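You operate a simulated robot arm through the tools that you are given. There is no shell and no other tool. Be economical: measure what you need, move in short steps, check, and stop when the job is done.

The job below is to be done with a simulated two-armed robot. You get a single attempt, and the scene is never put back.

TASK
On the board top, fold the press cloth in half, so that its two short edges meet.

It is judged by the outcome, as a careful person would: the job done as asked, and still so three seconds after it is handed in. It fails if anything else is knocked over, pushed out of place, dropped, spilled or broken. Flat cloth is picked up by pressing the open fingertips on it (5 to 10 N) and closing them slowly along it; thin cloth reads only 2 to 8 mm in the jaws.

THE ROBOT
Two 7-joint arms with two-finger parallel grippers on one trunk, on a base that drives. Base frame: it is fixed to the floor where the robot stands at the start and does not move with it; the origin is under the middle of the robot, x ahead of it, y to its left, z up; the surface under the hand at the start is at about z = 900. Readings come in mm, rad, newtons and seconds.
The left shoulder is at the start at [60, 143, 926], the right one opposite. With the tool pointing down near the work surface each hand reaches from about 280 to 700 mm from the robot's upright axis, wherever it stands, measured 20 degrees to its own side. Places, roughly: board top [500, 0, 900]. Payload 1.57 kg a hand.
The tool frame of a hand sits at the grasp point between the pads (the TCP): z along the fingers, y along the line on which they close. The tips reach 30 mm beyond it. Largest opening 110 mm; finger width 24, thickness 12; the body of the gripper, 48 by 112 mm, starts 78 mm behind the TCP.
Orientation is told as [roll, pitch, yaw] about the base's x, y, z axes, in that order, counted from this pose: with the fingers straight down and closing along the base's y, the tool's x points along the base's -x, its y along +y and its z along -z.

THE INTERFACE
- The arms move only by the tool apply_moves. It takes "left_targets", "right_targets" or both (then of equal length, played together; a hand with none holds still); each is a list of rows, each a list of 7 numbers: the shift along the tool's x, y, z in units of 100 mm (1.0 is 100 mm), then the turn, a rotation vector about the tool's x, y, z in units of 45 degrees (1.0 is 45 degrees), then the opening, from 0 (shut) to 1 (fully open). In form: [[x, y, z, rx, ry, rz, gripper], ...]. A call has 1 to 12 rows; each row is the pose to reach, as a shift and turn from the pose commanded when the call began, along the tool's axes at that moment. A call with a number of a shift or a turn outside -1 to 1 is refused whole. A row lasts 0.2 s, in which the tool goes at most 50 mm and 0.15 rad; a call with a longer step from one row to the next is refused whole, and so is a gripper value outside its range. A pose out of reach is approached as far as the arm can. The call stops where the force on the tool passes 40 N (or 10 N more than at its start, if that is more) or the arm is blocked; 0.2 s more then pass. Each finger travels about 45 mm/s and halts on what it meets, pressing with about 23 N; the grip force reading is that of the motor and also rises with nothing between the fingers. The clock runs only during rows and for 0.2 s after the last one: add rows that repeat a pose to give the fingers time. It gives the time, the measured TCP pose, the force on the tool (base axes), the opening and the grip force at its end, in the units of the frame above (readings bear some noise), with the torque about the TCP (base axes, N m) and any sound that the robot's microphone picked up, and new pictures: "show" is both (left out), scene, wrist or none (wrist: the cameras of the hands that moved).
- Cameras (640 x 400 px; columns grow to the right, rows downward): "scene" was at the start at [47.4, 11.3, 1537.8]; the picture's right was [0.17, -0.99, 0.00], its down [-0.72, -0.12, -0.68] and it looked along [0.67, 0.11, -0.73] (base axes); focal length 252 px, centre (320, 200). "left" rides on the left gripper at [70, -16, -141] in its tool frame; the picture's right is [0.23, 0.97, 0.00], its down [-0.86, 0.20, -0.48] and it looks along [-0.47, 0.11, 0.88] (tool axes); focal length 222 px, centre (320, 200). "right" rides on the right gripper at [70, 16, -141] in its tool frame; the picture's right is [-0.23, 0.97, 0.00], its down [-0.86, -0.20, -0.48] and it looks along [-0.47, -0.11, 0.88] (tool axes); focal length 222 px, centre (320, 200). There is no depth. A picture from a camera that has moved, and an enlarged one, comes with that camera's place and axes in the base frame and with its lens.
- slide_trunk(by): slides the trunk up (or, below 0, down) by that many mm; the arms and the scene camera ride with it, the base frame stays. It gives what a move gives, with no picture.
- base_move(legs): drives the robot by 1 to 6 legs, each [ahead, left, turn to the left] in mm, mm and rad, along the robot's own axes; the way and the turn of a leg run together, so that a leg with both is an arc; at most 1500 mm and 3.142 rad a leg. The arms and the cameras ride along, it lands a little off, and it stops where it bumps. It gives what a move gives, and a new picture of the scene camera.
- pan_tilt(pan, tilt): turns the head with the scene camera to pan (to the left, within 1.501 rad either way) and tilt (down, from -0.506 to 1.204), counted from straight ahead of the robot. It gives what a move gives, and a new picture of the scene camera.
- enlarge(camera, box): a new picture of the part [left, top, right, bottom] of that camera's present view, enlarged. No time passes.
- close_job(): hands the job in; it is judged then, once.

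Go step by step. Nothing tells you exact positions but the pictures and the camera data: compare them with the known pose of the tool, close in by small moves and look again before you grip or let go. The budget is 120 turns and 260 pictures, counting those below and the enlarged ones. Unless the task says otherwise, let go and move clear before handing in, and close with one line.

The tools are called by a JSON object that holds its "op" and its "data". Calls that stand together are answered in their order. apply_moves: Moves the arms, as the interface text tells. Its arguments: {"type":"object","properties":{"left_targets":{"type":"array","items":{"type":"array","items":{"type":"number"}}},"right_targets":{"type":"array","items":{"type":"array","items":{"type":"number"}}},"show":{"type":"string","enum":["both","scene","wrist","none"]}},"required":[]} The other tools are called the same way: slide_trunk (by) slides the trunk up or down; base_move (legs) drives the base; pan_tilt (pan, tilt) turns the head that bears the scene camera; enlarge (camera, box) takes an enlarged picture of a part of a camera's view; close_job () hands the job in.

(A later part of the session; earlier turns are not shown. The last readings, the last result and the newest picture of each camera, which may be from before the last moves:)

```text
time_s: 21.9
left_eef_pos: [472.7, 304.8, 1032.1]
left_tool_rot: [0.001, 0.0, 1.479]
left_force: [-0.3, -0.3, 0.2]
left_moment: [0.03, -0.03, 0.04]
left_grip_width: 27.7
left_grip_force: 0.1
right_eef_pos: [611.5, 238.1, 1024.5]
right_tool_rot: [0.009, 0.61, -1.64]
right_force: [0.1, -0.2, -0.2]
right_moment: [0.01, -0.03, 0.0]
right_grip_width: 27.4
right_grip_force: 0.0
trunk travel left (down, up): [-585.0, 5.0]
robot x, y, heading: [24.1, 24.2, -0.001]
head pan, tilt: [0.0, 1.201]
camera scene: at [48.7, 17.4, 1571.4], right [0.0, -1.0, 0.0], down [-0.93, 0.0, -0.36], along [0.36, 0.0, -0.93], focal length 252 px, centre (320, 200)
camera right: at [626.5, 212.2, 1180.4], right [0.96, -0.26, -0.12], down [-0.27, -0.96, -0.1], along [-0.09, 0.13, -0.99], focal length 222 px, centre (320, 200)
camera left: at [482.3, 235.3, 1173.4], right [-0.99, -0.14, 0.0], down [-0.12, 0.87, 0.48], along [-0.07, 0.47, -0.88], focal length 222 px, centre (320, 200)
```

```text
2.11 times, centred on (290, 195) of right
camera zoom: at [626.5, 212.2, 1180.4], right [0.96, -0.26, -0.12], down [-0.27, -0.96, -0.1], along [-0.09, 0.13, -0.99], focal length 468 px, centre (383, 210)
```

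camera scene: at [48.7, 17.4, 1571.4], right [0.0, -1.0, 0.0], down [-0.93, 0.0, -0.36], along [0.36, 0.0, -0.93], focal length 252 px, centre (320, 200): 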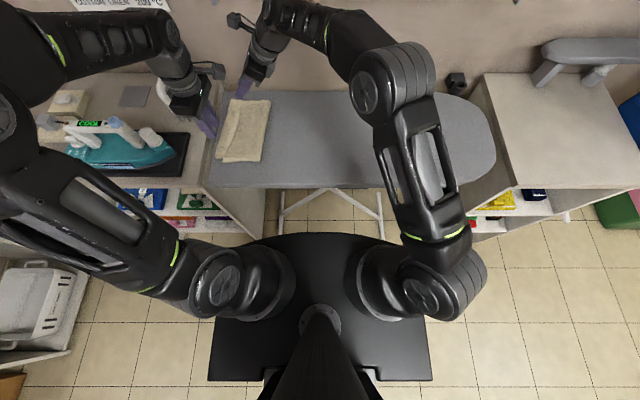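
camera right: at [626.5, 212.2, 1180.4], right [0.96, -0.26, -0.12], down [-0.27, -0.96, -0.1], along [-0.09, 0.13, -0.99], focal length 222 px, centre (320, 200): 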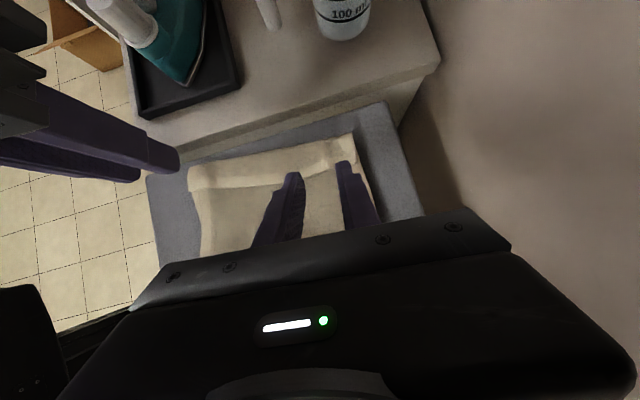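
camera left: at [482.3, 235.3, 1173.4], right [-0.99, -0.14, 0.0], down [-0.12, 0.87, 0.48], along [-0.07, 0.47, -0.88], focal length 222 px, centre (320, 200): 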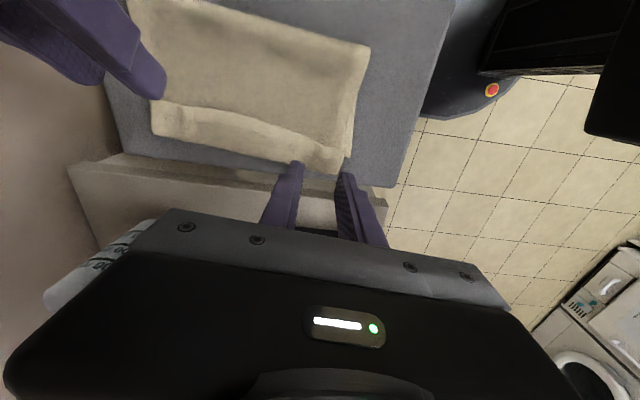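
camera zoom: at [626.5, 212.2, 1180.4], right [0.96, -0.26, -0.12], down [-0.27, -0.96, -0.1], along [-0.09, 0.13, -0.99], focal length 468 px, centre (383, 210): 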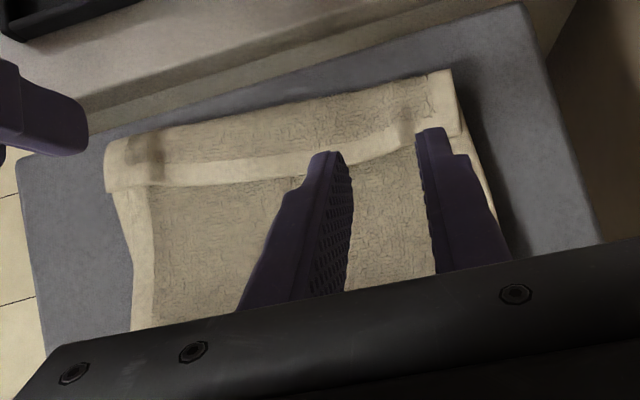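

The near lower corner is where it was, but the top layer landed with slack. The fold line sits at y≈198 and the top's edge strip rolled back on itself. I'll re-grip the hem where I released it, open the cloth again, and refold with the cloth kept taut.

{"op": "apply_moves", "data": {"left_targets": [[0, 0, 0.3, 0, 0, 0, 0.25], [0, 0, 0.6, 0, 0, 0, 0.25], [0, 0, 0.8, 0, 0, 0, 0.25], [0, 0, 0.92, 0, 0, 0, 0.25]], "right_targets": [[0, 0, 0.3, 0, 0, 0, 0.25], [-0.1, 0, 0.6, 0, 0, 0, 0.25], [-0.15, 0, 0.8, 0, 0, 0, 0.25], [-0.18, 0, 0.86, 0, 0, 0, 0.25]], "show": "wrist"}}

```text
time_s: 22.9
left_eef_pos: [472.2, 306.5, 940.5]
left_tool_rot: [-0.002, -0.001, 1.482]
left_force: [0.0, 1.0, 2.4]
left_moment: [0.01, -0.05, -0.01]
left_grip_width: 27.4
left_grip_force: 0.1
right_eef_pos: [614.0, 272.2, 942.3]
right_tool_rot: [0.01, 0.611, -1.641]
right_force: [0.6, -0.3, 1.6]
right_moment: [0.01, 0.01, 0.03]
right_grip_width: 27.6
right_grip_force: 0.0
trunk travel left (down, up): [-585.0, 5.0]
robot x, y, heading: [27.4, 19.7, 0.001]
head pan, tilt: [0.0, 1.201]
camera right: at [630.0, 247.4, 1099.0], right [0.96, -0.26, -0.12], down [-0.27, -0.96, -0.1], along [-0.09, 0.13, -0.99], focal length 222 px, centre (320, 200)
camera left: at [483.0, 235.8, 1081.9], right [-0.99, -0.14, 0.0], down [-0.12, 0.87, 0.48], along [-0.07, 0.47, -0.88], focal length 222 px, centre (320, 200)
```

right: 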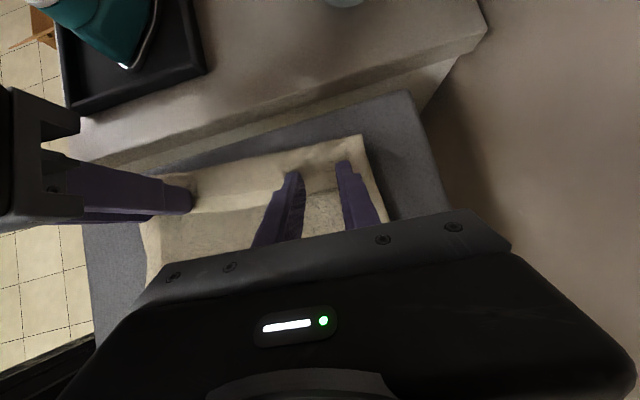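
left: 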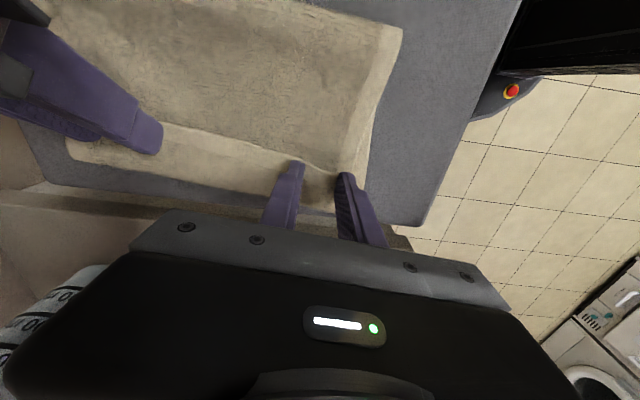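

{"op": "apply_moves", "data": {"left_targets": [[0, 0, 0.03, 0, 0, 0, 0.25], [0, 0, 0.03, 0, 0, 0, 0.25]], "right_targets": [[-0.01, 0, 0.03, 0, 0, 0, 0.25], [-0.01, 0, 0.03, 0, 0, 0, 0.25]], "show": "none"}}

```text
time_s: 23.5
left_eef_pos: [473.4, 305.5, 937.6]
left_tool_rot: [-0.002, 0.0, 1.482]
left_force: [-0.4, 2.2, 10.3]
left_moment: [0.04, -0.05, 0.01]
left_grip_width: 27.4
left_grip_force: 0.0
right_eef_pos: [615.7, 272.7, 940.7]
right_tool_rot: [0.01, 0.61, -1.641]
right_force: [-0.6, -1.1, 3.0]
right_moment: [0.0, -0.02, -0.01]
right_grip_width: 27.6
right_grip_force: 0.2
trunk travel left (down, up): [-585.0, 5.0]
robot x, y, heading: [24.2, 18.5, -0.002]
head pan, tilt: [0.0, 1.201]
```

{"op": "apply_moves", "data": {"left_targets": [[0, 0, 0, 0, 0, 0, 0.23], [0, 0, -0.005, 0, 0, 0, 0.2], [0, 0, -0.005, 0, 0, 0, 0.17], [0, 0, -0.005, 0, 0, 0, 0.14], [0, 0, -0.005, 0, 0, 0, 0.11], [0, 0, -0.005, 0, 0, 0, 0.08], [0, 0, -0.005, 0, 0, 0, 0.05], [0, 0, -0.005, 0, 0, 0, 0.02], [0, 0, -0.005, 0, 0, 0, 0], [0, 0, -0.005, 0, 0, 0, 0]], "right_targets": [[-0.01, 0, 0.014, 0, 0, 0, 0.25], [-0.01, 0, 0.014, 0, 0, 0, 0.2], [-0.01, 0, 0.014, 0, 0, 0, 0.17], [-0.01, 0, 0.014, 0, 0, 0, 0.14], [-0.01, 0, 0.014, 0, 0, 0, 0.11], [-0.01, 0, 0.014, 0, 0, 0, 0.08], [-0.01, 0, 0.014, 0, 0, 0, 0.05], [-0.01, 0, 0.014, 0, 0, 0, 0.02], [-0.01, 0, 0.014, 0, 0, 0, 0], [-0.01, 0, 0.014, 0, 0, 0, 0]], "show": "wrist"}}

```text
time_s: 25.7
left_eef_pos: [471.8, 304.8, 938.7]
left_tool_rot: [-0.002, 0.001, 1.479]
left_force: [4.7, 0.1, 7.2]
left_moment: [0.04, -0.12, 0.03]
left_grip_width: 4.1
left_grip_force: 23.0
right_eef_pos: [613.8, 273.1, 938.3]
right_tool_rot: [0.009, 0.609, -1.64]
right_force: [-4.0, -1.4, 8.4]
right_moment: [0.02, 0.11, 0.07]
right_grip_width: 3.6
right_grip_force: 22.7
trunk travel left (down, up): [-585.0, 5.0]
robot x, y, heading: [24.5, 21.1, -0.004]
head pan, tilt: [0.0, 1.201]
camera right: at [629.0, 247.7, 1094.4], right [0.96, -0.26, -0.12], down [-0.27, -0.96, -0.1], along [-0.09, 0.13, -0.99], focal length 222 px, centre (320, 200)
camera left: at [482.8, 235.3, 1079.5], right [-0.99, -0.14, 0.0], down [-0.12, 0.87, 0.48], along [-0.07, 0.47, -0.88], focal length 222 px, centre (320, 200)
```

right: 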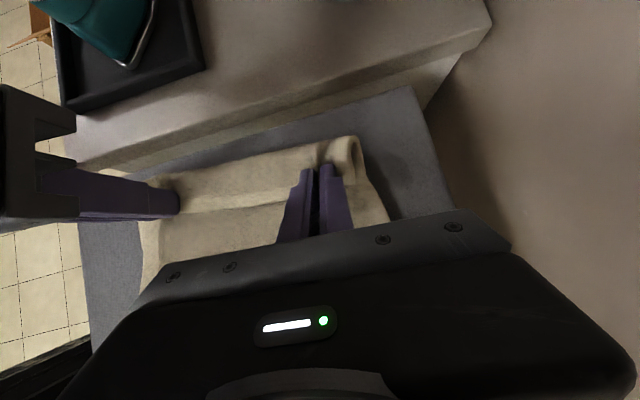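
left: 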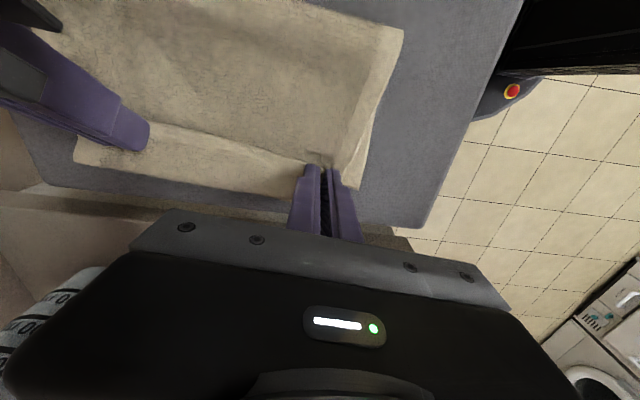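

The view confirms the rolled strip. I'll lift both and move back toward the fold to open it out.

{"op": "apply_moves", "data": {"left_targets": [[0, 0, -0.15, 0, 0, 0, 0], [0.1, 0, -0.3, 0, 0, 0, 0], [0.2, 0, -0.45, 0, 0, 0, 0], [0.35, 0, -0.6, 0, 0, 0, 0], [0.45, 0, -0.7, 0, 0, 0, 0], [0.55, 0, -0.8, 0, 0, 0, 0]], "right_targets": [[0.08, 0, -0.12, 0, 0, 0, 0], [0.09, 0, -0.3, 0, 0, 0, 0], [0.09, 0, -0.48, 0, 0, 0, 0], [0.055, 0, -0.69, 0, 0, 0, 0], [0.03, 0, -0.83, 0, 0, 0, 0], [0.01, 0, -0.97, 0, 0, 0, 0]], "show": "both"}}

```text
time_s: 27.1
left_eef_pos: [467.1, 249.5, 1017.5]
left_tool_rot: [0.001, 0.0, 1.481]
left_force: [3.5, -1.0, 0.0]
left_moment: [0.01, -0.08, 0.0]
left_grip_width: 4.2
left_grip_force: 23.0
right_eef_pos: [610.4, 217.8, 1018.0]
right_tool_rot: [0.009, 0.611, -1.641]
right_force: [-3.8, -0.1, -0.5]
right_moment: [0.01, 0.1, 0.08]
right_grip_width: 3.3
right_grip_force: 22.9
trunk travel left (down, up): [-585.0, 5.0]
robot x, y, heading: [23.0, 20.2, 0.004]
head pan, tilt: [0.0, 1.201]
camera scene: at [49.1, 17.6, 1571.5], right [0.0, -1.0, 0.0], down [-0.93, 0.0, -0.36], along [0.36, 0.0, -0.93], focal length 252 px, centre (320, 200)
camera right: at [625.3, 192.7, 1174.1], right [0.96, -0.26, -0.12], down [-0.27, -0.96, -0.1], along [-0.09, 0.13, -0.99], focal length 222 px, centre (320, 200)
camera left: at [478.0, 179.9, 1158.9], right [-0.99, -0.14, 0.0], down [-0.12, 0.87, 0.48], along [-0.07, 0.47, -0.88], focal length 222 px, centre (320, 200)
```

scene: 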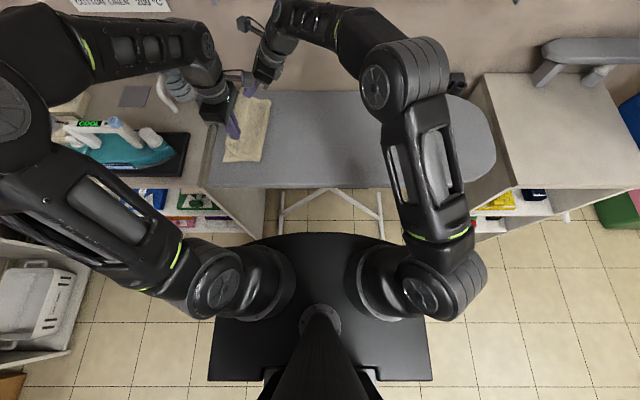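
right: 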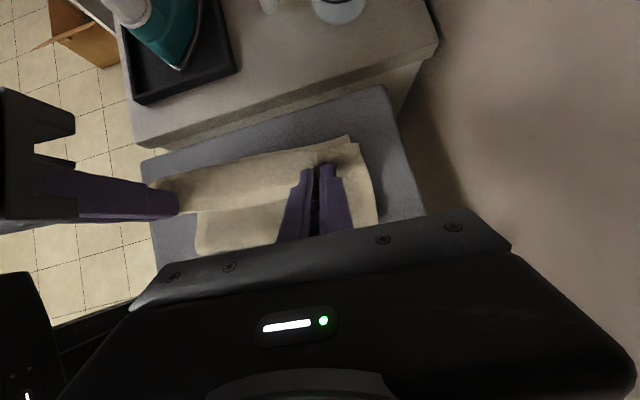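
left: 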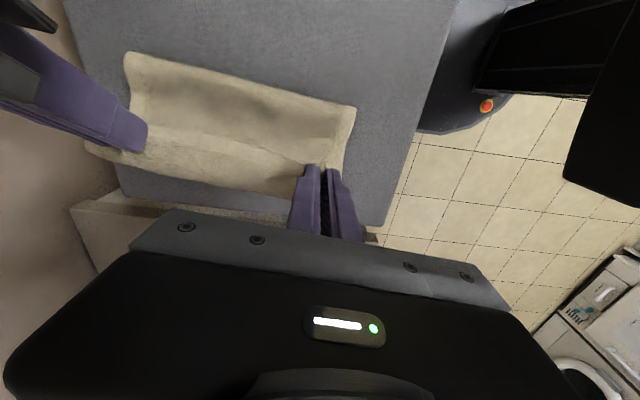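

The fold line is still at y≈200. I'll pull back further and up so the top layer hangs straight and the fold line can return to about 165.

{"op": "apply_moves", "data": {"left_targets": [[0.14, 0, -0.1, 0, 0, 0, 0], [0.28, 0, -0.2, 0, 0, 0, 0], [0.42, 0, -0.28, 0, 0, 0, 0], [0.56, 0, -0.3, 0, 0, 0, 0], [0.7, 0, -0.3, 0, 0, 0, 0], [0.84, 0, -0.3, 0, 0, 0, 0], [0.98, 0, -0.28, 0, 0, 0, 0]], "right_targets": [[-0.05, 0, -0.16, 0, 0, 0, 0], [-0.11, 0, -0.32, 0, 0, 0, 0], [-0.18, 0, -0.46, 0, 0, 0, 0], [-0.28, 0, -0.55, 0, 0, 0, 0], [-0.4, 0, -0.64, 0, 0, 0, 0], [-0.52, 0, -0.72, 0, 0, 0, 0], [-0.64, 0, -0.79, 0, 0, 0, 0]], "show": "both"}}

```text
time_s: 28.7
left_eef_pos: [459.6, 152.7, 1045.1]
left_tool_rot: [0.001, 0.001, 1.48]
left_force: [6.1, 0.1, 0.1]
left_moment: [-0.01, -0.12, -0.02]
left_grip_width: 3.9
left_grip_force: 23.0
right_eef_pos: [602.5, 120.3, 1046.5]
right_tool_rot: [0.009, 0.611, -1.64]
right_force: [-4.6, 1.5, -1.2]
right_moment: [0.02, 0.1, 0.08]
right_grip_width: 3.7
right_grip_force: 23.3
trunk travel left (down, up): [-585.0, 5.0]
robot x, y, heading: [21.9, 18.6, -0.001]
head pan, tilt: [0.0, 1.201]
camera scene: at [49.4, 17.4, 1571.5], right [0.0, -1.0, 0.0], down [-0.93, 0.0, -0.36], along [0.36, 0.0, -0.93], focal length 252 px, centre (320, 200)
camera right: at [617.7, 95.3, 1202.5], right [0.96, -0.26, -0.12], down [-0.27, -0.96, -0.1], along [-0.09, 0.13, -0.99], focal length 222 px, centre (320, 200)
camera left: at [469.9, 82.6, 1186.1], right [-0.99, -0.14, 0.0], down [-0.12, 0.87, 0.48], along [-0.07, 0.47, -0.88], focal length 222 px, centre (320, 200)
```

scene: 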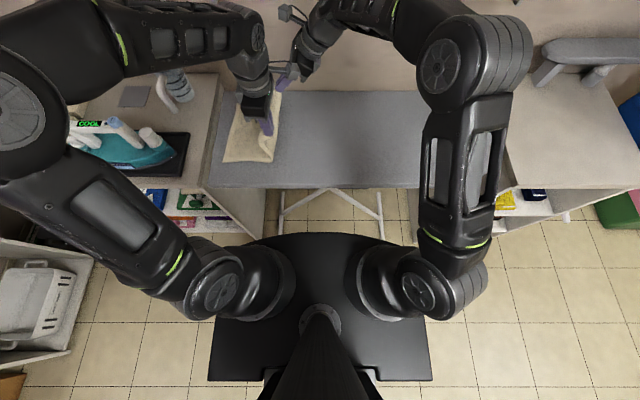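
right: 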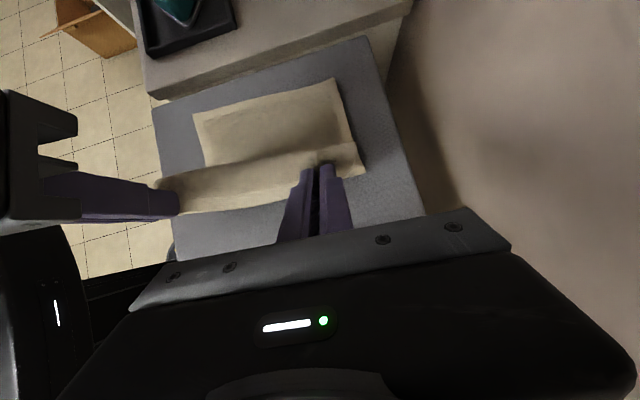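
left: 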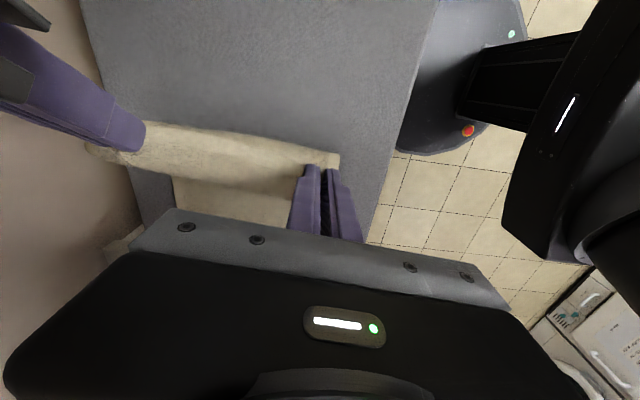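

The lower layer is still in place. I'll check how the cloth hangs from the fingers.

{"op": "enlarge", "data": {"camera": "left", "box": [70, 90, 390, 290]}}

{"op": "enlarge", "data": {"camera": "right", "box": [120, 60, 440, 260]}}

```text
2.00 times, centred on (230, 190) of left
camera zoom: at [469.9, 82.6, 1186.1], right [-0.99, -0.14, 0.0], down [-0.12, 0.87, 0.48], along [-0.07, 0.47, -0.88], focal length 444 px, centre (500, 220)
```

zoom: 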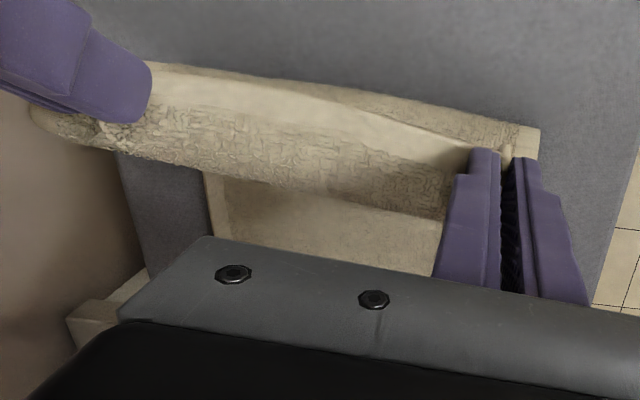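

```text
2.00 times, centred on (280, 160) of right
camera zoom: at [617.7, 95.3, 1202.5], right [0.96, -0.26, -0.12], down [-0.27, -0.96, -0.1], along [-0.09, 0.13, -0.99], focal length 444 px, centre (400, 280)
```

zoom: 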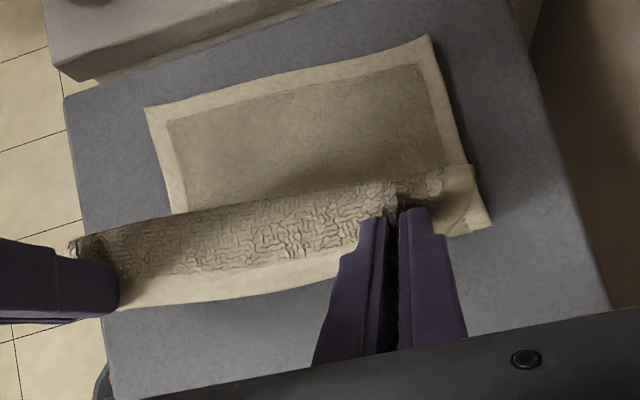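

Now I see the cause. The jaws hold a wide strip of hem, and since the hands don't rotate over, that strip stays facing back and forces a roll. I'll lay the cloth flat again and re-grip with only a few millimetres of edge in the jaws, so it can hinge.

{"op": "apply_moves", "data": {"left_targets": [[0.1, 0, 0.03, 0, 0, 0, 0], [0.2, 0, 0.06, 0, 0, 0, 0], [0.32, 0, 0.1, 0, 0, 0, 0], [0.44, 0, 0.16, 0, 0, 0, 0], [0.56, 0, 0.23, 0, 0, 0, 0], [0.68, 0, 0.31, 0, 0, 0, 0], [0.8, 0, 0.4, 0, 0, 0, 0]], "right_targets": [[-0.1, 0, -0.02, 0, -0.05, 0, 0], [-0.2, 0, -0.04, 0, -0.1, 0, 0], [-0.31, 0, -0.06, 0, -0.15, 0, 0], [-0.42, 0, -0.07, 0, -0.21, 0, 0], [-0.53, 0, -0.08, 0, -0.27, 0, 0], [-0.64, 0, -0.09, 0, -0.33, 0, 0], [-0.756, 0, -0.09, 0, -0.38, 0, 0]], "show": "wrist"}}

```text
time_s: 30.3
left_eef_pos: [451.3, 71.9, 1004.8]
left_tool_rot: [0.0, 0.0, 1.482]
left_force: [7.0, -1.1, 0.6]
left_moment: [0.0, -0.22, 0.0]
left_grip_width: 3.8
left_grip_force: 23.3
right_eef_pos: [598.9, 53.4, 1011.3]
right_tool_rot: [0.004, 0.309, -1.644]
right_force: [-5.9, 0.3, -1.4]
right_moment: [0.04, 0.23, 0.12]
right_grip_width: 3.7
right_grip_force: 23.1
trunk travel left (down, up): [-585.0, 5.0]
robot x, y, heading: [22.3, 18.3, 0.001]
head pan, tilt: [0.0, 1.201]
camera right: at [616.8, 75.2, 1166.1], right [0.96, -0.29, -0.06], down [-0.27, -0.94, 0.19], along [-0.12, -0.17, -0.98], focal length 222 px, centre (320, 200)
camera left: at [462.8, 2.8, 1146.4], right [-0.99, -0.14, 0.0], down [-0.12, 0.87, 0.48], along [-0.07, 0.47, -0.88], focal length 222 px, centre (320, 200)
```

right: 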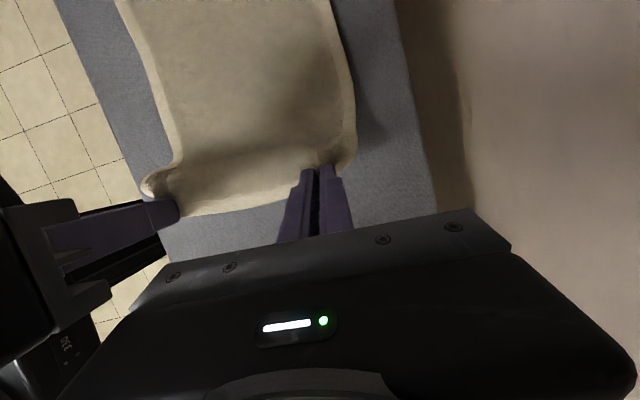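
left: 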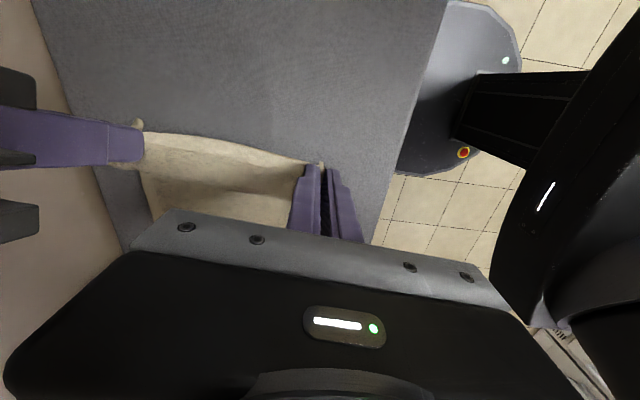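

{"op": "apply_moves", "data": {"left_targets": [[0.1, 0, 0.08, 0, 0, 0, 0], [0.2, 0, 0.18, 0, 0, 0, 0], [0.28, 0, 0.28, 0, 0, 0, 0], [0.35, 0, 0.4, 0, 0, 0, 0], [0.4, 0, 0.52, 0, 0, 0, 0], [0.43, 0, 0.64, 0, 0, 0, 0]], "right_targets": [[-0.1, 0, 0.06, 0, -0.07, 0, 0], [-0.2, 0, 0.14, 0, -0.13, 0, 0], [-0.29, 0, 0.23, 0, -0.2, 0, 0], [-0.38, 0, 0.34, 0, -0.26, 0, 0], [-0.46, 0, 0.46, 0, -0.33, 0, 0], [-0.53, 0, 0.57, 0, -0.394, 0, 0]], "show": "wrist"}}

```text
time_s: 31.7
left_eef_pos: [448.0, 30.4, 941.6]
left_tool_rot: [0.0, 0.0, 1.48]
left_force: [7.7, -0.4, 0.5]
left_moment: [0.01, -0.23, -0.01]
left_grip_width: 3.9
left_grip_force: 22.9
right_eef_pos: [595.2, 19.8, 939.7]
right_tool_rot: [0.009, 0.0, -1.647]
right_force: [-8.3, 0.2, 0.9]
right_moment: [0.01, 0.27, 0.0]
right_grip_width: 3.6
right_grip_force: 23.1
trunk travel left (down, up): [-585.0, 5.0]
robot x, y, heading: [27.7, 20.3, -0.002]
head pan, tilt: [0.0, 1.201]
camera right: at [617.8, 88.6, 1081.8], right [0.95, -0.3, 0.01], down [-0.27, -0.84, 0.48], along [-0.14, -0.46, -0.88], focal length 222 px, centre (320, 200)
camera left: at [458.5, -39.5, 1082.2], right [-0.99, -0.14, 0.0], down [-0.12, 0.87, 0.48], along [-0.07, 0.47, -0.88], focal length 222 px, centre (320, 200)
```

right: 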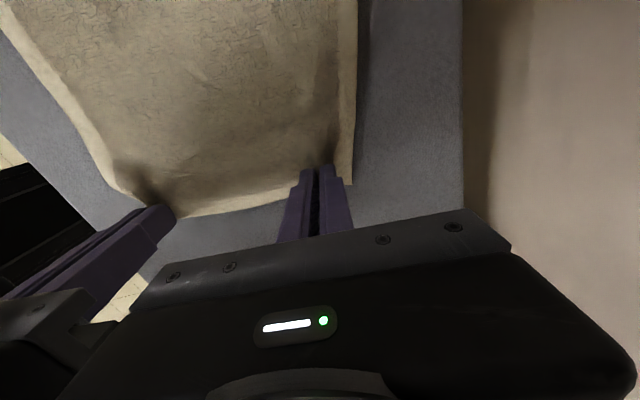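
left: 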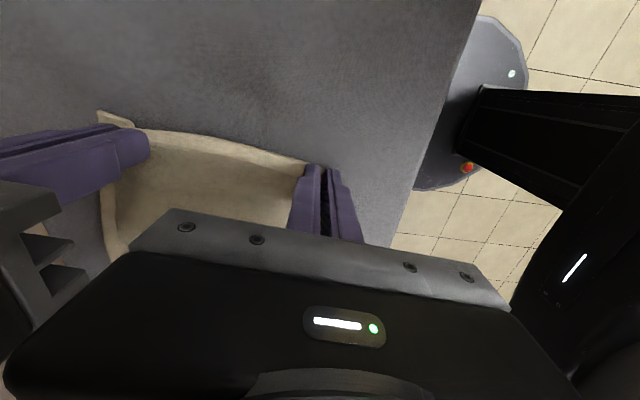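

{"op": "apply_moves", "data": {"left_targets": [[0.05, 0, 0.03, 0, 0, 0, 0], [0.05, 0, 0.07, 0, 0, 0, 0], [0.05, 0, 0.07, 0, 0, 0, 0.1], [0.05, 0, 0.07, 0, 0, 0, 0.22], [0.05, 0, 0.07, 0, 0, 0, 0.33], [0.05, 0, 0.07, 0, 0, 0, 0.33], [0.05, 0, -0.1, 0, 0, 0, 0.33], [0.05, 0, -0.3, 0, 0, 0, 0.33], [0.05, 0, -0.6, 0, 0, 0, 0.33]], "right_targets": [[-0.05, 0, 0.03, 0, 0, 0, 0], [-0.05, 0, 0.06, 0, 0, 0, 0], [-0.05, 0, 0.06, 0, 0, 0, 0.1], [-0.05, 0, 0.06, 0, 0, 0, 0.22], [-0.05, 0, 0.06, 0, 0, 0, 0.33], [-0.05, 0, 0.06, 0, 0, 0, 0.33], [-0.05, 0, -0.1, 0, 0, 0, 0.33], [-0.05, 0, -0.3, 0, 0, 0, 0.33], [-0.05, 0, -0.6, 0, 0, 0, 0.33]], "show": "wrist"}}

```text
time_s: 33.7
left_eef_pos: [447.1, 24.9, 1003.0]
left_tool_rot: [-0.001, 0.0, 1.48]
left_force: [0.3, 0.1, 0.1]
left_moment: [-0.02, 0.0, 0.06]
left_grip_width: 36.3
left_grip_force: 0.0
right_eef_pos: [592.8, 15.5, 999.5]
right_tool_rot: [0.008, 0.001, -1.645]
right_force: [0.4, 0.1, 0.2]
right_moment: [0.05, -0.01, 0.02]
right_grip_width: 36.3
right_grip_force: 0.2
trunk travel left (down, up): [-585.0, 5.0]
robot x, y, heading: [26.6, 18.0, 0.002]
head pan, tilt: [0.0, 1.201]
camera right: at [615.5, 83.6, 1141.7], right [0.95, -0.3, 0.01], down [-0.27, -0.84, 0.48], along [-0.14, -0.46, -0.88], focal length 222 px, centre (320, 200)
camera left: at [457.6, -44.1, 1143.0], right [-0.99, -0.14, 0.0], down [-0.12, 0.87, 0.48], along [-0.07, 0.47, -0.88], focal length 222 px, centre (320, 200)
```

right: 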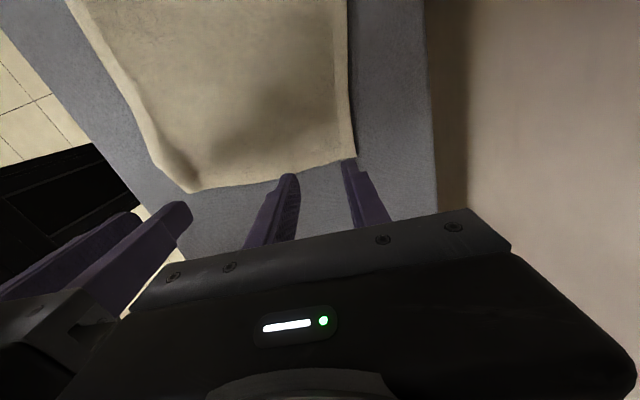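
left: 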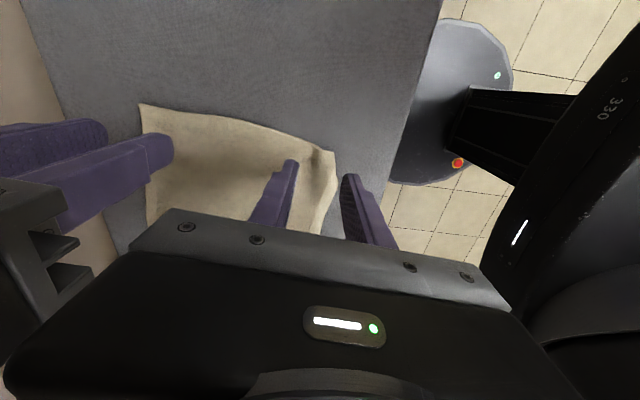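

The cloth is flat again, with its right edge from about (632,0) to (435,20). I'll shift the base 60 mm left so the right hand needs less tilt at the end, then re-grip with just the edge.

{"op": "base_move", "data": {"legs": [[0, 60, 0]]}}

```text
time_s: 34.7
left_eef_pos: [447.9, 87.9, 1000.8]
left_tool_rot: [0.001, 0.001, 1.481]
left_force: [-1.1, 0.2, 0.8]
left_moment: [-0.06, 0.02, -0.05]
left_grip_width: 36.7
left_grip_force: 0.1
right_eef_pos: [594.4, 77.6, 999.3]
right_tool_rot: [0.007, 0.003, -1.646]
right_force: [-0.4, -0.2, 0.3]
right_moment: [-0.04, 0.0, 0.0]
right_grip_width: 36.3
right_grip_force: 0.0
trunk travel left (down, up): [-585.0, 5.0]
robot x, y, heading: [27.9, 81.7, -0.004]
head pan, tilt: [0.0, 1.201]
camera scene: at [49.4, 80.1, 1571.5], right [0.0, -1.0, 0.0], down [-0.93, 0.0, -0.36], along [0.36, 0.0, -0.93], focal length 252 px, centre (320, 200)
```

scene: 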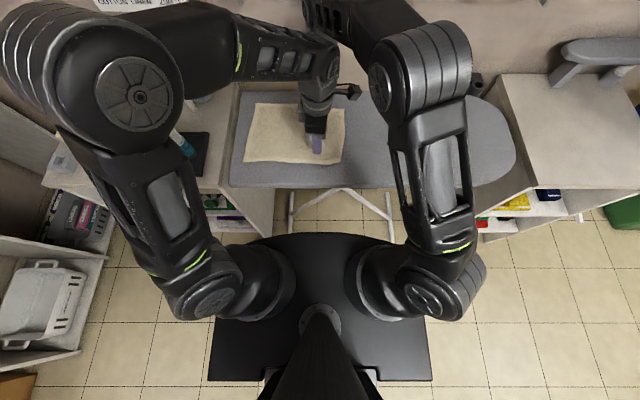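

{"op": "apply_moves", "data": {"left_targets": [[0.25, -0.05, 0, 0, 0, 0, 0.33], [0.5, -0.1, 0, 0, 0, 0, 0.33], [0.73, -0.137, 0.1, 0, 0, 0, 0.33], [0.73, -0.137, 0.35, 0, 0, 0, 0.33], [0.73, -0.137, 0.52, 0, 0, 0, 0.33]], "right_targets": [[-0.25, 0.05, 0, 0, 0, 0, 0.33], [-0.5, 0.1, 0, 0, 0, 0, 0.33], [-0.78, 0.149, 0.1, 0, 0, 0, 0.33], [-0.78, 0.149, 0.35, 0, 0, 0, 0.33], [-0.78, 0.149, 0.51, 0, 0, 0, 0.33]], "show": "wrist"}}

{"op": "enlarge", "data": {"camera": "left", "box": [70, 90, 390, 290]}}

{"op": "enlarge", "data": {"camera": "right", "box": [120, 80, 440, 280]}}

```text
time_s: 35.9
left_eef_pos: [455.5, 11.8, 948.5]
left_tool_rot: [0.001, 0.0, 1.483]
left_force: [0.3, -0.2, -0.2]
left_moment: [-0.01, 0.01, -0.03]
left_grip_width: 36.3
left_grip_force: 0.0
right_eef_pos: [603.8, -3.9, 948.4]
right_tool_rot: [0.008, 0.005, -1.645]
right_force: [-0.8, -0.2, 0.1]
right_moment: [-0.01, 0.04, -0.01]
right_grip_width: 36.3
right_grip_force: 0.1
trunk travel left (down, up): [-585.0, 5.0]
robot x, y, heading: [23.8, 78.5, -0.001]
head pan, tilt: [0.0, 1.201]
camera right: at [625.7, 64.3, 1090.1], right [0.95, -0.3, 0.01], down [-0.27, -0.84, 0.47], along [-0.14, -0.45, -0.88], focal length 222 px, centre (320, 200)
camera left: at [466.0, -58.6, 1090.1], right [-0.99, -0.14, 0.0], down [-0.12, 0.87, 0.48], along [-0.07, 0.47, -0.88], focal length 222 px, centre (320, 200)
```

right: 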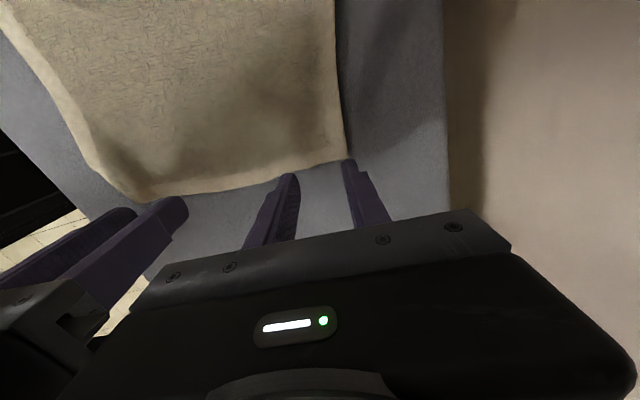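
left: 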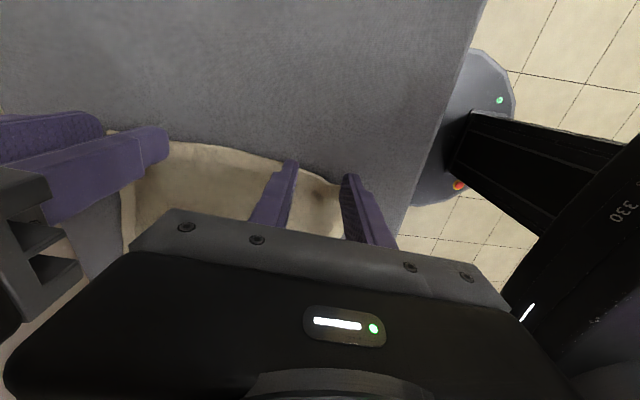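

```text
2.00 times, centred on (230, 190) of left
camera zoom: at [466.0, -58.6, 1090.1], right [-0.99, -0.14, 0.0], down [-0.12, 0.87, 0.48], along [-0.07, 0.47, -0.88], focal length 444 px, centre (500, 220)
```

zoom: 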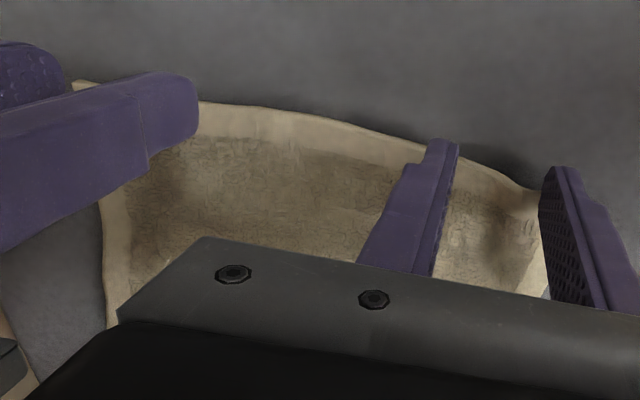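

```text
2.00 times, centred on (280, 180) of right
camera zoom: at [625.7, 64.3, 1090.1], right [0.95, -0.3, 0.01], down [-0.27, -0.84, 0.47], along [-0.14, -0.45, -0.88], focal length 444 px, centre (400, 240)
```

zoom: 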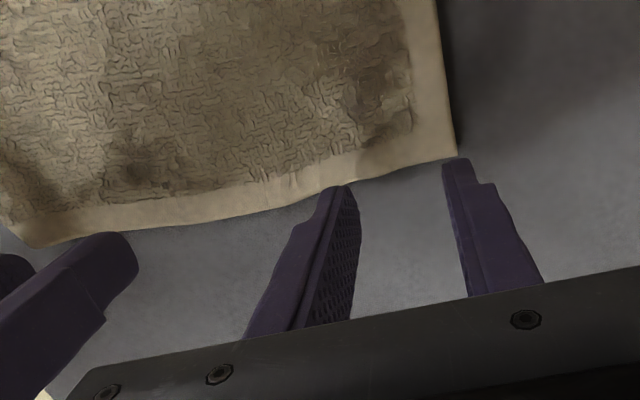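

Overlap on the edge is about 8 mm. I'll centre each grip slightly inward from its corner and go down to contact.

{"op": "apply_moves", "data": {"left_targets": [[-0.036, -0.12, 0, 0, 0, 0, 0.3], [-0.036, -0.12, 0.08, 0, 0, 0, 0.3], [-0.036, -0.12, 0.13, 0, 0, 0, 0.3], [-0.036, -0.12, 0.157, 0, 0, 0, 0.3]], "right_targets": [[0.01, -0.06, 0, 0, 0, 0, 0.3], [0.01, -0.06, 0.08, 0, 0, 0, 0.3], [0.01, -0.06, 0.13, 0, 0, 0, 0.3], [0.01, -0.06, 0.15, 0, 0, 0, 0.3]], "show": "none"}}

```text
time_s: 36.9
left_eef_pos: [466.8, 15.7, 934.1]
left_tool_rot: [-0.001, 0.001, 1.483]
left_force: [0.6, 0.9, 3.8]
left_moment: [0.1, 0.09, -0.01]
left_grip_width: 33.1
left_grip_force: 0.1
right_eef_pos: [597.8, -1.2, 935.3]
right_tool_rot: [0.008, 0.002, -1.645]
right_force: [-0.1, 0.8, 2.5]
right_moment: [0.02, 0.06, 0.03]
right_grip_width: 32.9
right_grip_force: 0.0
trunk travel left (down, up): [-585.0, 5.0]
robot x, y, heading: [26.6, 77.9, 0.002]
head pan, tilt: [0.0, 1.201]
```

{"op": "apply_moves", "data": {"left_targets": [[0, 0, 0.012, 0, 0, 0, 0.3], [0, 0, 0.012, 0, 0, 0, 0.27], [0, 0, 0.012, 0, 0, 0, 0.24], [0, 0, 0.012, 0, 0, 0, 0.21], [0, 0, 0.012, 0, 0, 0, 0.18], [0, 0, 0.012, 0, 0, 0, 0.15], [0, 0, 0.012, 0, 0, 0, 0.12], [0, 0, 0.012, 0, 0, 0, 0.09], [0, 0, 0.012, 0, 0, 0, 0.06], [0, 0, 0.012, 0, 0, 0, 0.03], [0, 0, 0.012, 0, 0, 0, 0], [0, 0, 0.012, 0, 0, 0, 0]], "right_targets": [[0, 0, 0.018, 0, 0, 0, 0.3], [0, 0, 0.02, 0, 0, 0, 0.27], [0, 0, 0.02, 0, 0, 0, 0.24], [0, 0, 0.02, 0, 0, 0, 0.21], [0, 0, 0.02, 0, 0, 0, 0.18], [0, 0, 0.02, 0, 0, 0, 0.15], [0, 0, 0.02, 0, 0, 0, 0.12], [0, 0, 0.02, 0, 0, 0, 0.09], [0, 0, 0.02, 0, 0, 0, 0.06], [0, 0, 0.02, 0, 0, 0, 0.03], [0, 0, 0.02, 0, 0, 0, 0], [0, 0, 0.02, 0, 0, 0, 0]], "show": "wrist"}}

{"op": "enlarge", "data": {"camera": "left", "box": [70, 90, 390, 290]}}

{"op": "enlarge", "data": {"camera": "right", "box": [120, 80, 440, 280]}}

```text
time_s: 39.5
left_eef_pos: [465.9, 14.2, 934.2]
left_tool_rot: [-0.002, 0.0, 1.481]
left_force: [8.3, -0.6, 4.7]
left_moment: [0.05, -0.27, 0.01]
left_grip_width: 3.7
left_grip_force: 23.1
right_eef_pos: [597.8, -1.1, 933.0]
right_tool_rot: [0.008, 0.003, -1.645]
right_force: [-5.1, -1.1, 20.4]
right_moment: [0.22, 0.16, 0.07]
right_grip_width: 4.9
right_grip_force: 22.3
trunk travel left (down, up): [-585.0, 5.0]
robot x, y, heading: [27.8, 78.7, 0.002]
head pan, tilt: [0.0, 1.201]
camera right: at [618.7, 66.5, 1074.6], right [0.95, -0.3, 0.01], down [-0.27, -0.84, 0.47], along [-0.14, -0.45, -0.88], focal length 222 px, centre (320, 200)
camera left: at [477.3, -54.9, 1074.5], right [-0.99, -0.14, 0.0], down [-0.12, 0.87, 0.48], along [-0.06, 0.47, -0.88], focal length 222 px, centre (320, 200)
```

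right: 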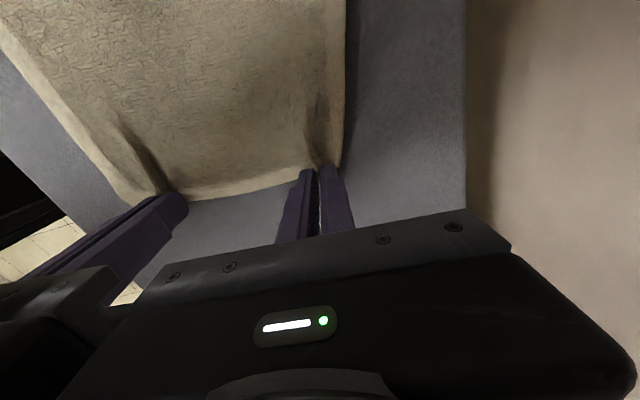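
left: 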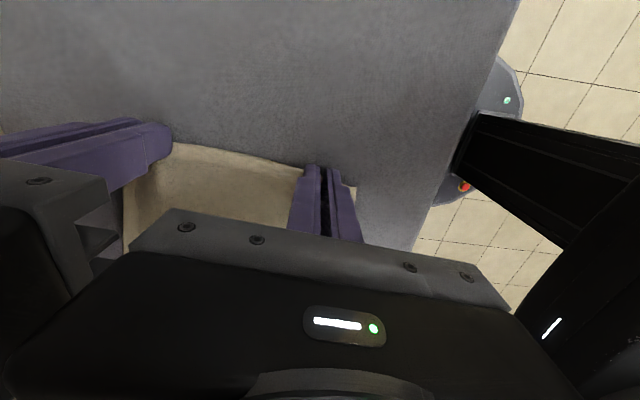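

```text
2.00 times, centred on (230, 190) of left
camera zoom: at [477.3, -54.9, 1074.5], right [-0.99, -0.14, 0.0], down [-0.12, 0.87, 0.48], along [-0.06, 0.47, -0.88], focal length 444 px, centre (500, 220)
```

zoom: 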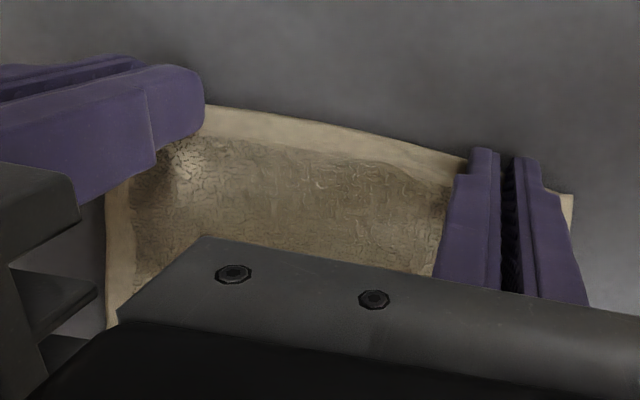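

```text
2.00 times, centred on (280, 180) of right
camera zoom: at [618.7, 66.5, 1074.6], right [0.95, -0.3, 0.01], down [-0.27, -0.84, 0.47], along [-0.14, -0.45, -0.88], focal length 444 px, centre (400, 240)
```

zoom: 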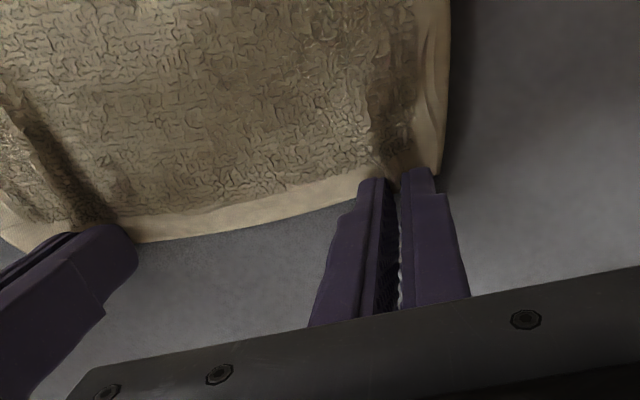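

Both jaws hold just the edge. I'll lift a little and check.

{"op": "apply_moves", "data": {"left_targets": [[0, -0.02, -0.1, 0, 0, 0, 0], [-0.03, -0.03, -0.2, 0, 0.05, 0, 0], [-0.07, -0.03, -0.3, 0, 0.08, 0, 0], [-0.12, -0.03, -0.4, 0, 0.1, 0, 0]], "right_targets": [[0, -0.02, -0.1, 0, 0, 0, 0], [0.03, -0.03, -0.2, 0, 0, 0, 0], [0.07, -0.03, -0.3, 0, 0, 0, 0], [0.12, -0.03, -0.4, 0, 0, 0, 0]], "show": "wrist"}}

```text
time_s: 40.5
left_eef_pos: [470.9, 27.1, 971.8]
left_tool_rot: [0.0, 0.08, 1.481]
left_force: [2.2, 0.4, 0.6]
left_moment: [-0.04, -0.05, 0.02]
left_grip_width: 3.6
left_grip_force: 22.8
right_eef_pos: [595.7, 10.8, 972.2]
right_tool_rot: [0.007, 0.002, -1.645]
right_force: [-1.5, -0.7, 0.8]
right_moment: [-0.04, 0.05, 0.06]
right_grip_width: 3.6
right_grip_force: 23.6
trunk travel left (down, up): [-585.0, 5.0]
robot x, y, heading: [23.6, 77.4, 0.002]
head pan, tilt: [0.0, 1.201]
camera right: at [617.0, 79.2, 1113.2], right [0.95, -0.3, 0.01], down [-0.27, -0.84, 0.48], along [-0.14, -0.46, -0.88], focal length 222 px, centre (320, 200)
camera left: at [482.8, -32.1, 1118.8], right [-0.99, -0.14, 0.02], down [-0.12, 0.9, 0.41], along [-0.07, 0.4, -0.91], focal length 222 px, centre (320, 200)
```

right: 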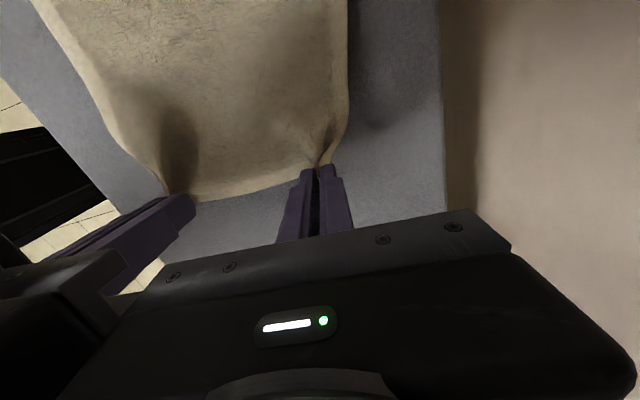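
left: 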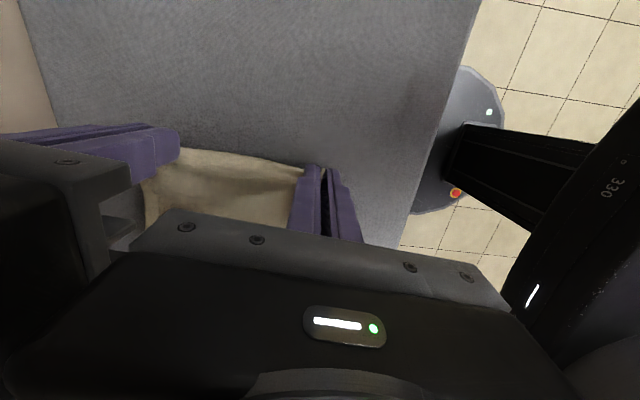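

The grip holds at the very edge. Now the arc with the cloth kept nearly taut, first half.

{"op": "apply_moves", "data": {"left_targets": [[-0.06, 0, -0.14, 0, 0.01, 0, 0], [-0.13, 0.01, -0.29, 0, 0.03, 0, 0], [-0.22, 0.01, -0.42, 0, 0.05, 0, 0], [-0.33, 0.02, -0.53, 0, 0.06, 0, 0], [-0.42, 0.02, -0.63, 0, 0.08, 0, 0], [-0.52, 0.03, -0.73, 0, 0.1, 0, 0], [-0.61, 0.03, -0.81, 0, 0.12, 0, 0], [-0.7, 0.04, -0.88, 0, 0.14, 0, 0], [-0.79, 0.04, -0.926, 0, 0.15, 0, 0]], "right_targets": [[0.07, 0, -0.14, 0, 0, 0, 0], [0.15, 0, -0.28, 0, 0, 0, 0], [0.24, -0.01, -0.4, 0, 0, 0, 0], [0.35, -0.01, -0.5, 0, 0, 0, 0], [0.44, -0.01, -0.6, 0, 0, 0, 0], [0.54, -0.01, -0.69, 0, 0, 0, 0], [0.64, -0.02, -0.76, 0, 0, 0, 0], [0.73, -0.02, -0.82, 0, 0, 0, 0], [0.82, -0.02, -0.86, 0, 0, 0, 0]], "show": "wrist"}}

```text
time_s: 42.5
left_eef_pos: [474.5, 111.5, 1059.6]
left_tool_rot: [0.0, 0.197, 1.482]
left_force: [1.6, 0.5, -0.1]
left_moment: [-0.02, -0.09, -0.04]
left_grip_width: 3.2
left_grip_force: 23.1
right_eef_pos: [599.5, 92.5, 1057.3]
right_tool_rot: [0.008, 0.002, -1.645]
right_force: [-1.3, 0.3, 0.7]
right_moment: [-0.02, 0.08, 0.02]
right_grip_width: 4.0
right_grip_force: 22.8
trunk travel left (down, up): [-585.0, 5.0]
robot x, y, heading: [26.2, 79.3, -0.004]
head pan, tilt: [0.0, 1.201]
camera right: at [620.5, 160.5, 1199.7], right [0.95, -0.3, 0.01], down [-0.27, -0.84, 0.48], along [-0.14, -0.46, -0.88], focal length 222 px, centre (320, 200)
camera left: at [488.2, 71.3, 1211.1], right [-0.99, -0.13, 0.04], down [-0.12, 0.95, 0.3], along [-0.08, 0.29, -0.95], focal length 222 px, centre (320, 200)
```

right: 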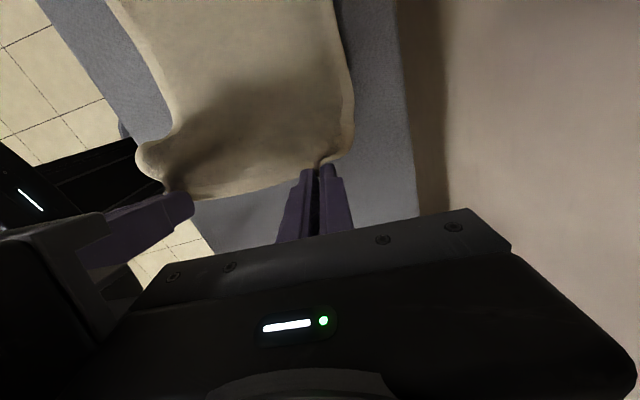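
left: 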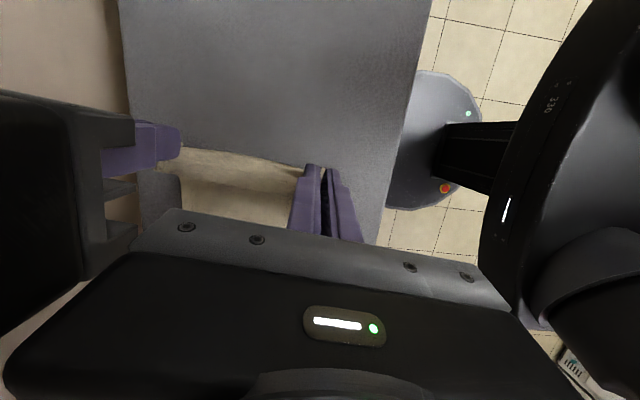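

{"op": "apply_moves", "data": {"left_targets": [[-0.14, 0.01, -0.08, 0, 0.02, 0, 0], [-0.28, 0.01, -0.14, 0, 0.04, 0, 0], [-0.42, 0.02, -0.19, 0, 0.06, 0, 0], [-0.55, 0.02, -0.23, 0, 0.08, 0, 0], [-0.68, 0.03, -0.26, 0, 0.1, 0, 0], [-0.81, 0.03, -0.28, 0, 0.12, 0, 0], [-0.94, 0.03, -0.28, 0, 0.13, 0, 0]], "right_targets": [[0.14, 0, -0.05, 0, 0.02, 0, 0], [0.28, 0, -0.08, 0, 0.04, 0, 0], [0.42, -0.01, -0.11, 0, 0.06, 0, 0], [0.56, -0.01, -0.12, 0, 0.08, 0, 0], [0.68, -0.01, -0.12, 0, 0.1, 0, 0], [0.8, -0.01, -0.1, 0, 0.12, 0, 0], [0.92, -0.01, -0.08, 0, 0.127, 0, 0]], "show": "both"}}

```text
time_s: 44.1
left_eef_pos: [480.4, 209.6, 1066.7]
left_tool_rot: [0.0, 0.299, 1.478]
left_force: [1.8, -0.1, -0.4]
left_moment: [-0.01, -0.06, 0.03]
left_grip_width: 3.3
left_grip_force: 23.2
right_eef_pos: [604.9, 185.5, 1066.2]
right_tool_rot: [0.006, 0.101, -1.646]
right_force: [-2.1, 0.2, -0.5]
right_moment: [-0.01, 0.06, 0.04]
right_grip_width: 3.7
right_grip_force: 23.2
trunk travel left (down, up): [-585.0, 5.0]
robot x, y, heading: [22.5, 79.8, 0.003]
head pan, tilt: [0.0, 1.201]
camera scene: at [49.5, 78.6, 1571.5], right [0.0, -1.0, 0.0], down [-0.93, 0.0, -0.36], along [0.36, 0.0, -0.93], focal length 252 px, centre (320, 200)
camera right: at [625.5, 238.8, 1213.9], right [0.95, -0.3, -0.02], down [-0.27, -0.88, 0.39], along [-0.13, -0.37, -0.92], focal length 222 px, centre (320, 200)
camera left: at [495.5, 184.8, 1222.8], right [-0.99, -0.13, 0.07], down [-0.11, 0.97, 0.21], along [-0.09, 0.2, -0.98], focal length 222 px, centre (320, 200)
```

scene: 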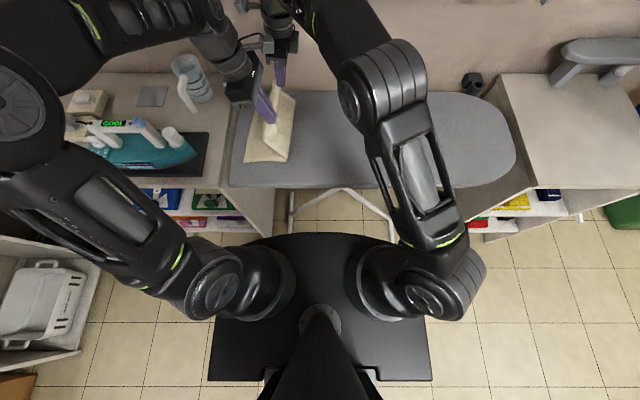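
right: 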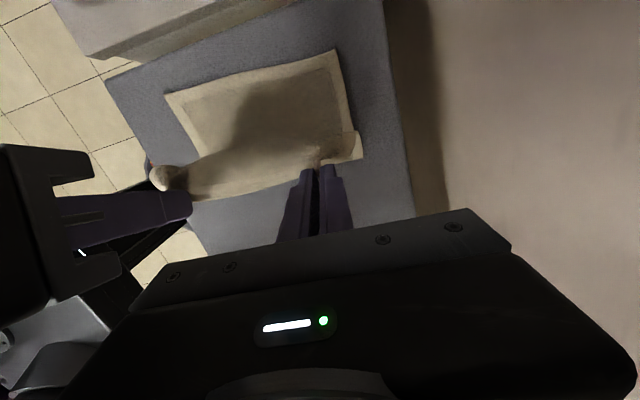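
left: 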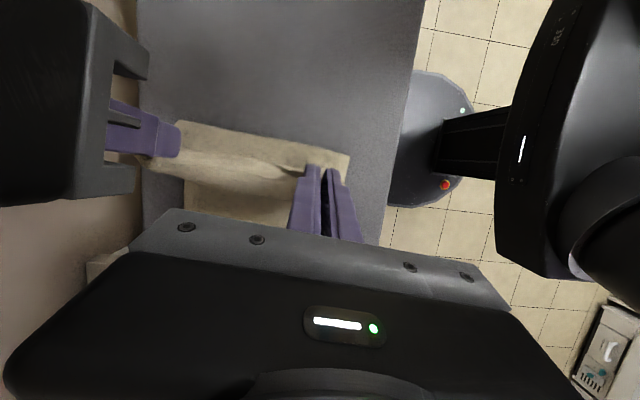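

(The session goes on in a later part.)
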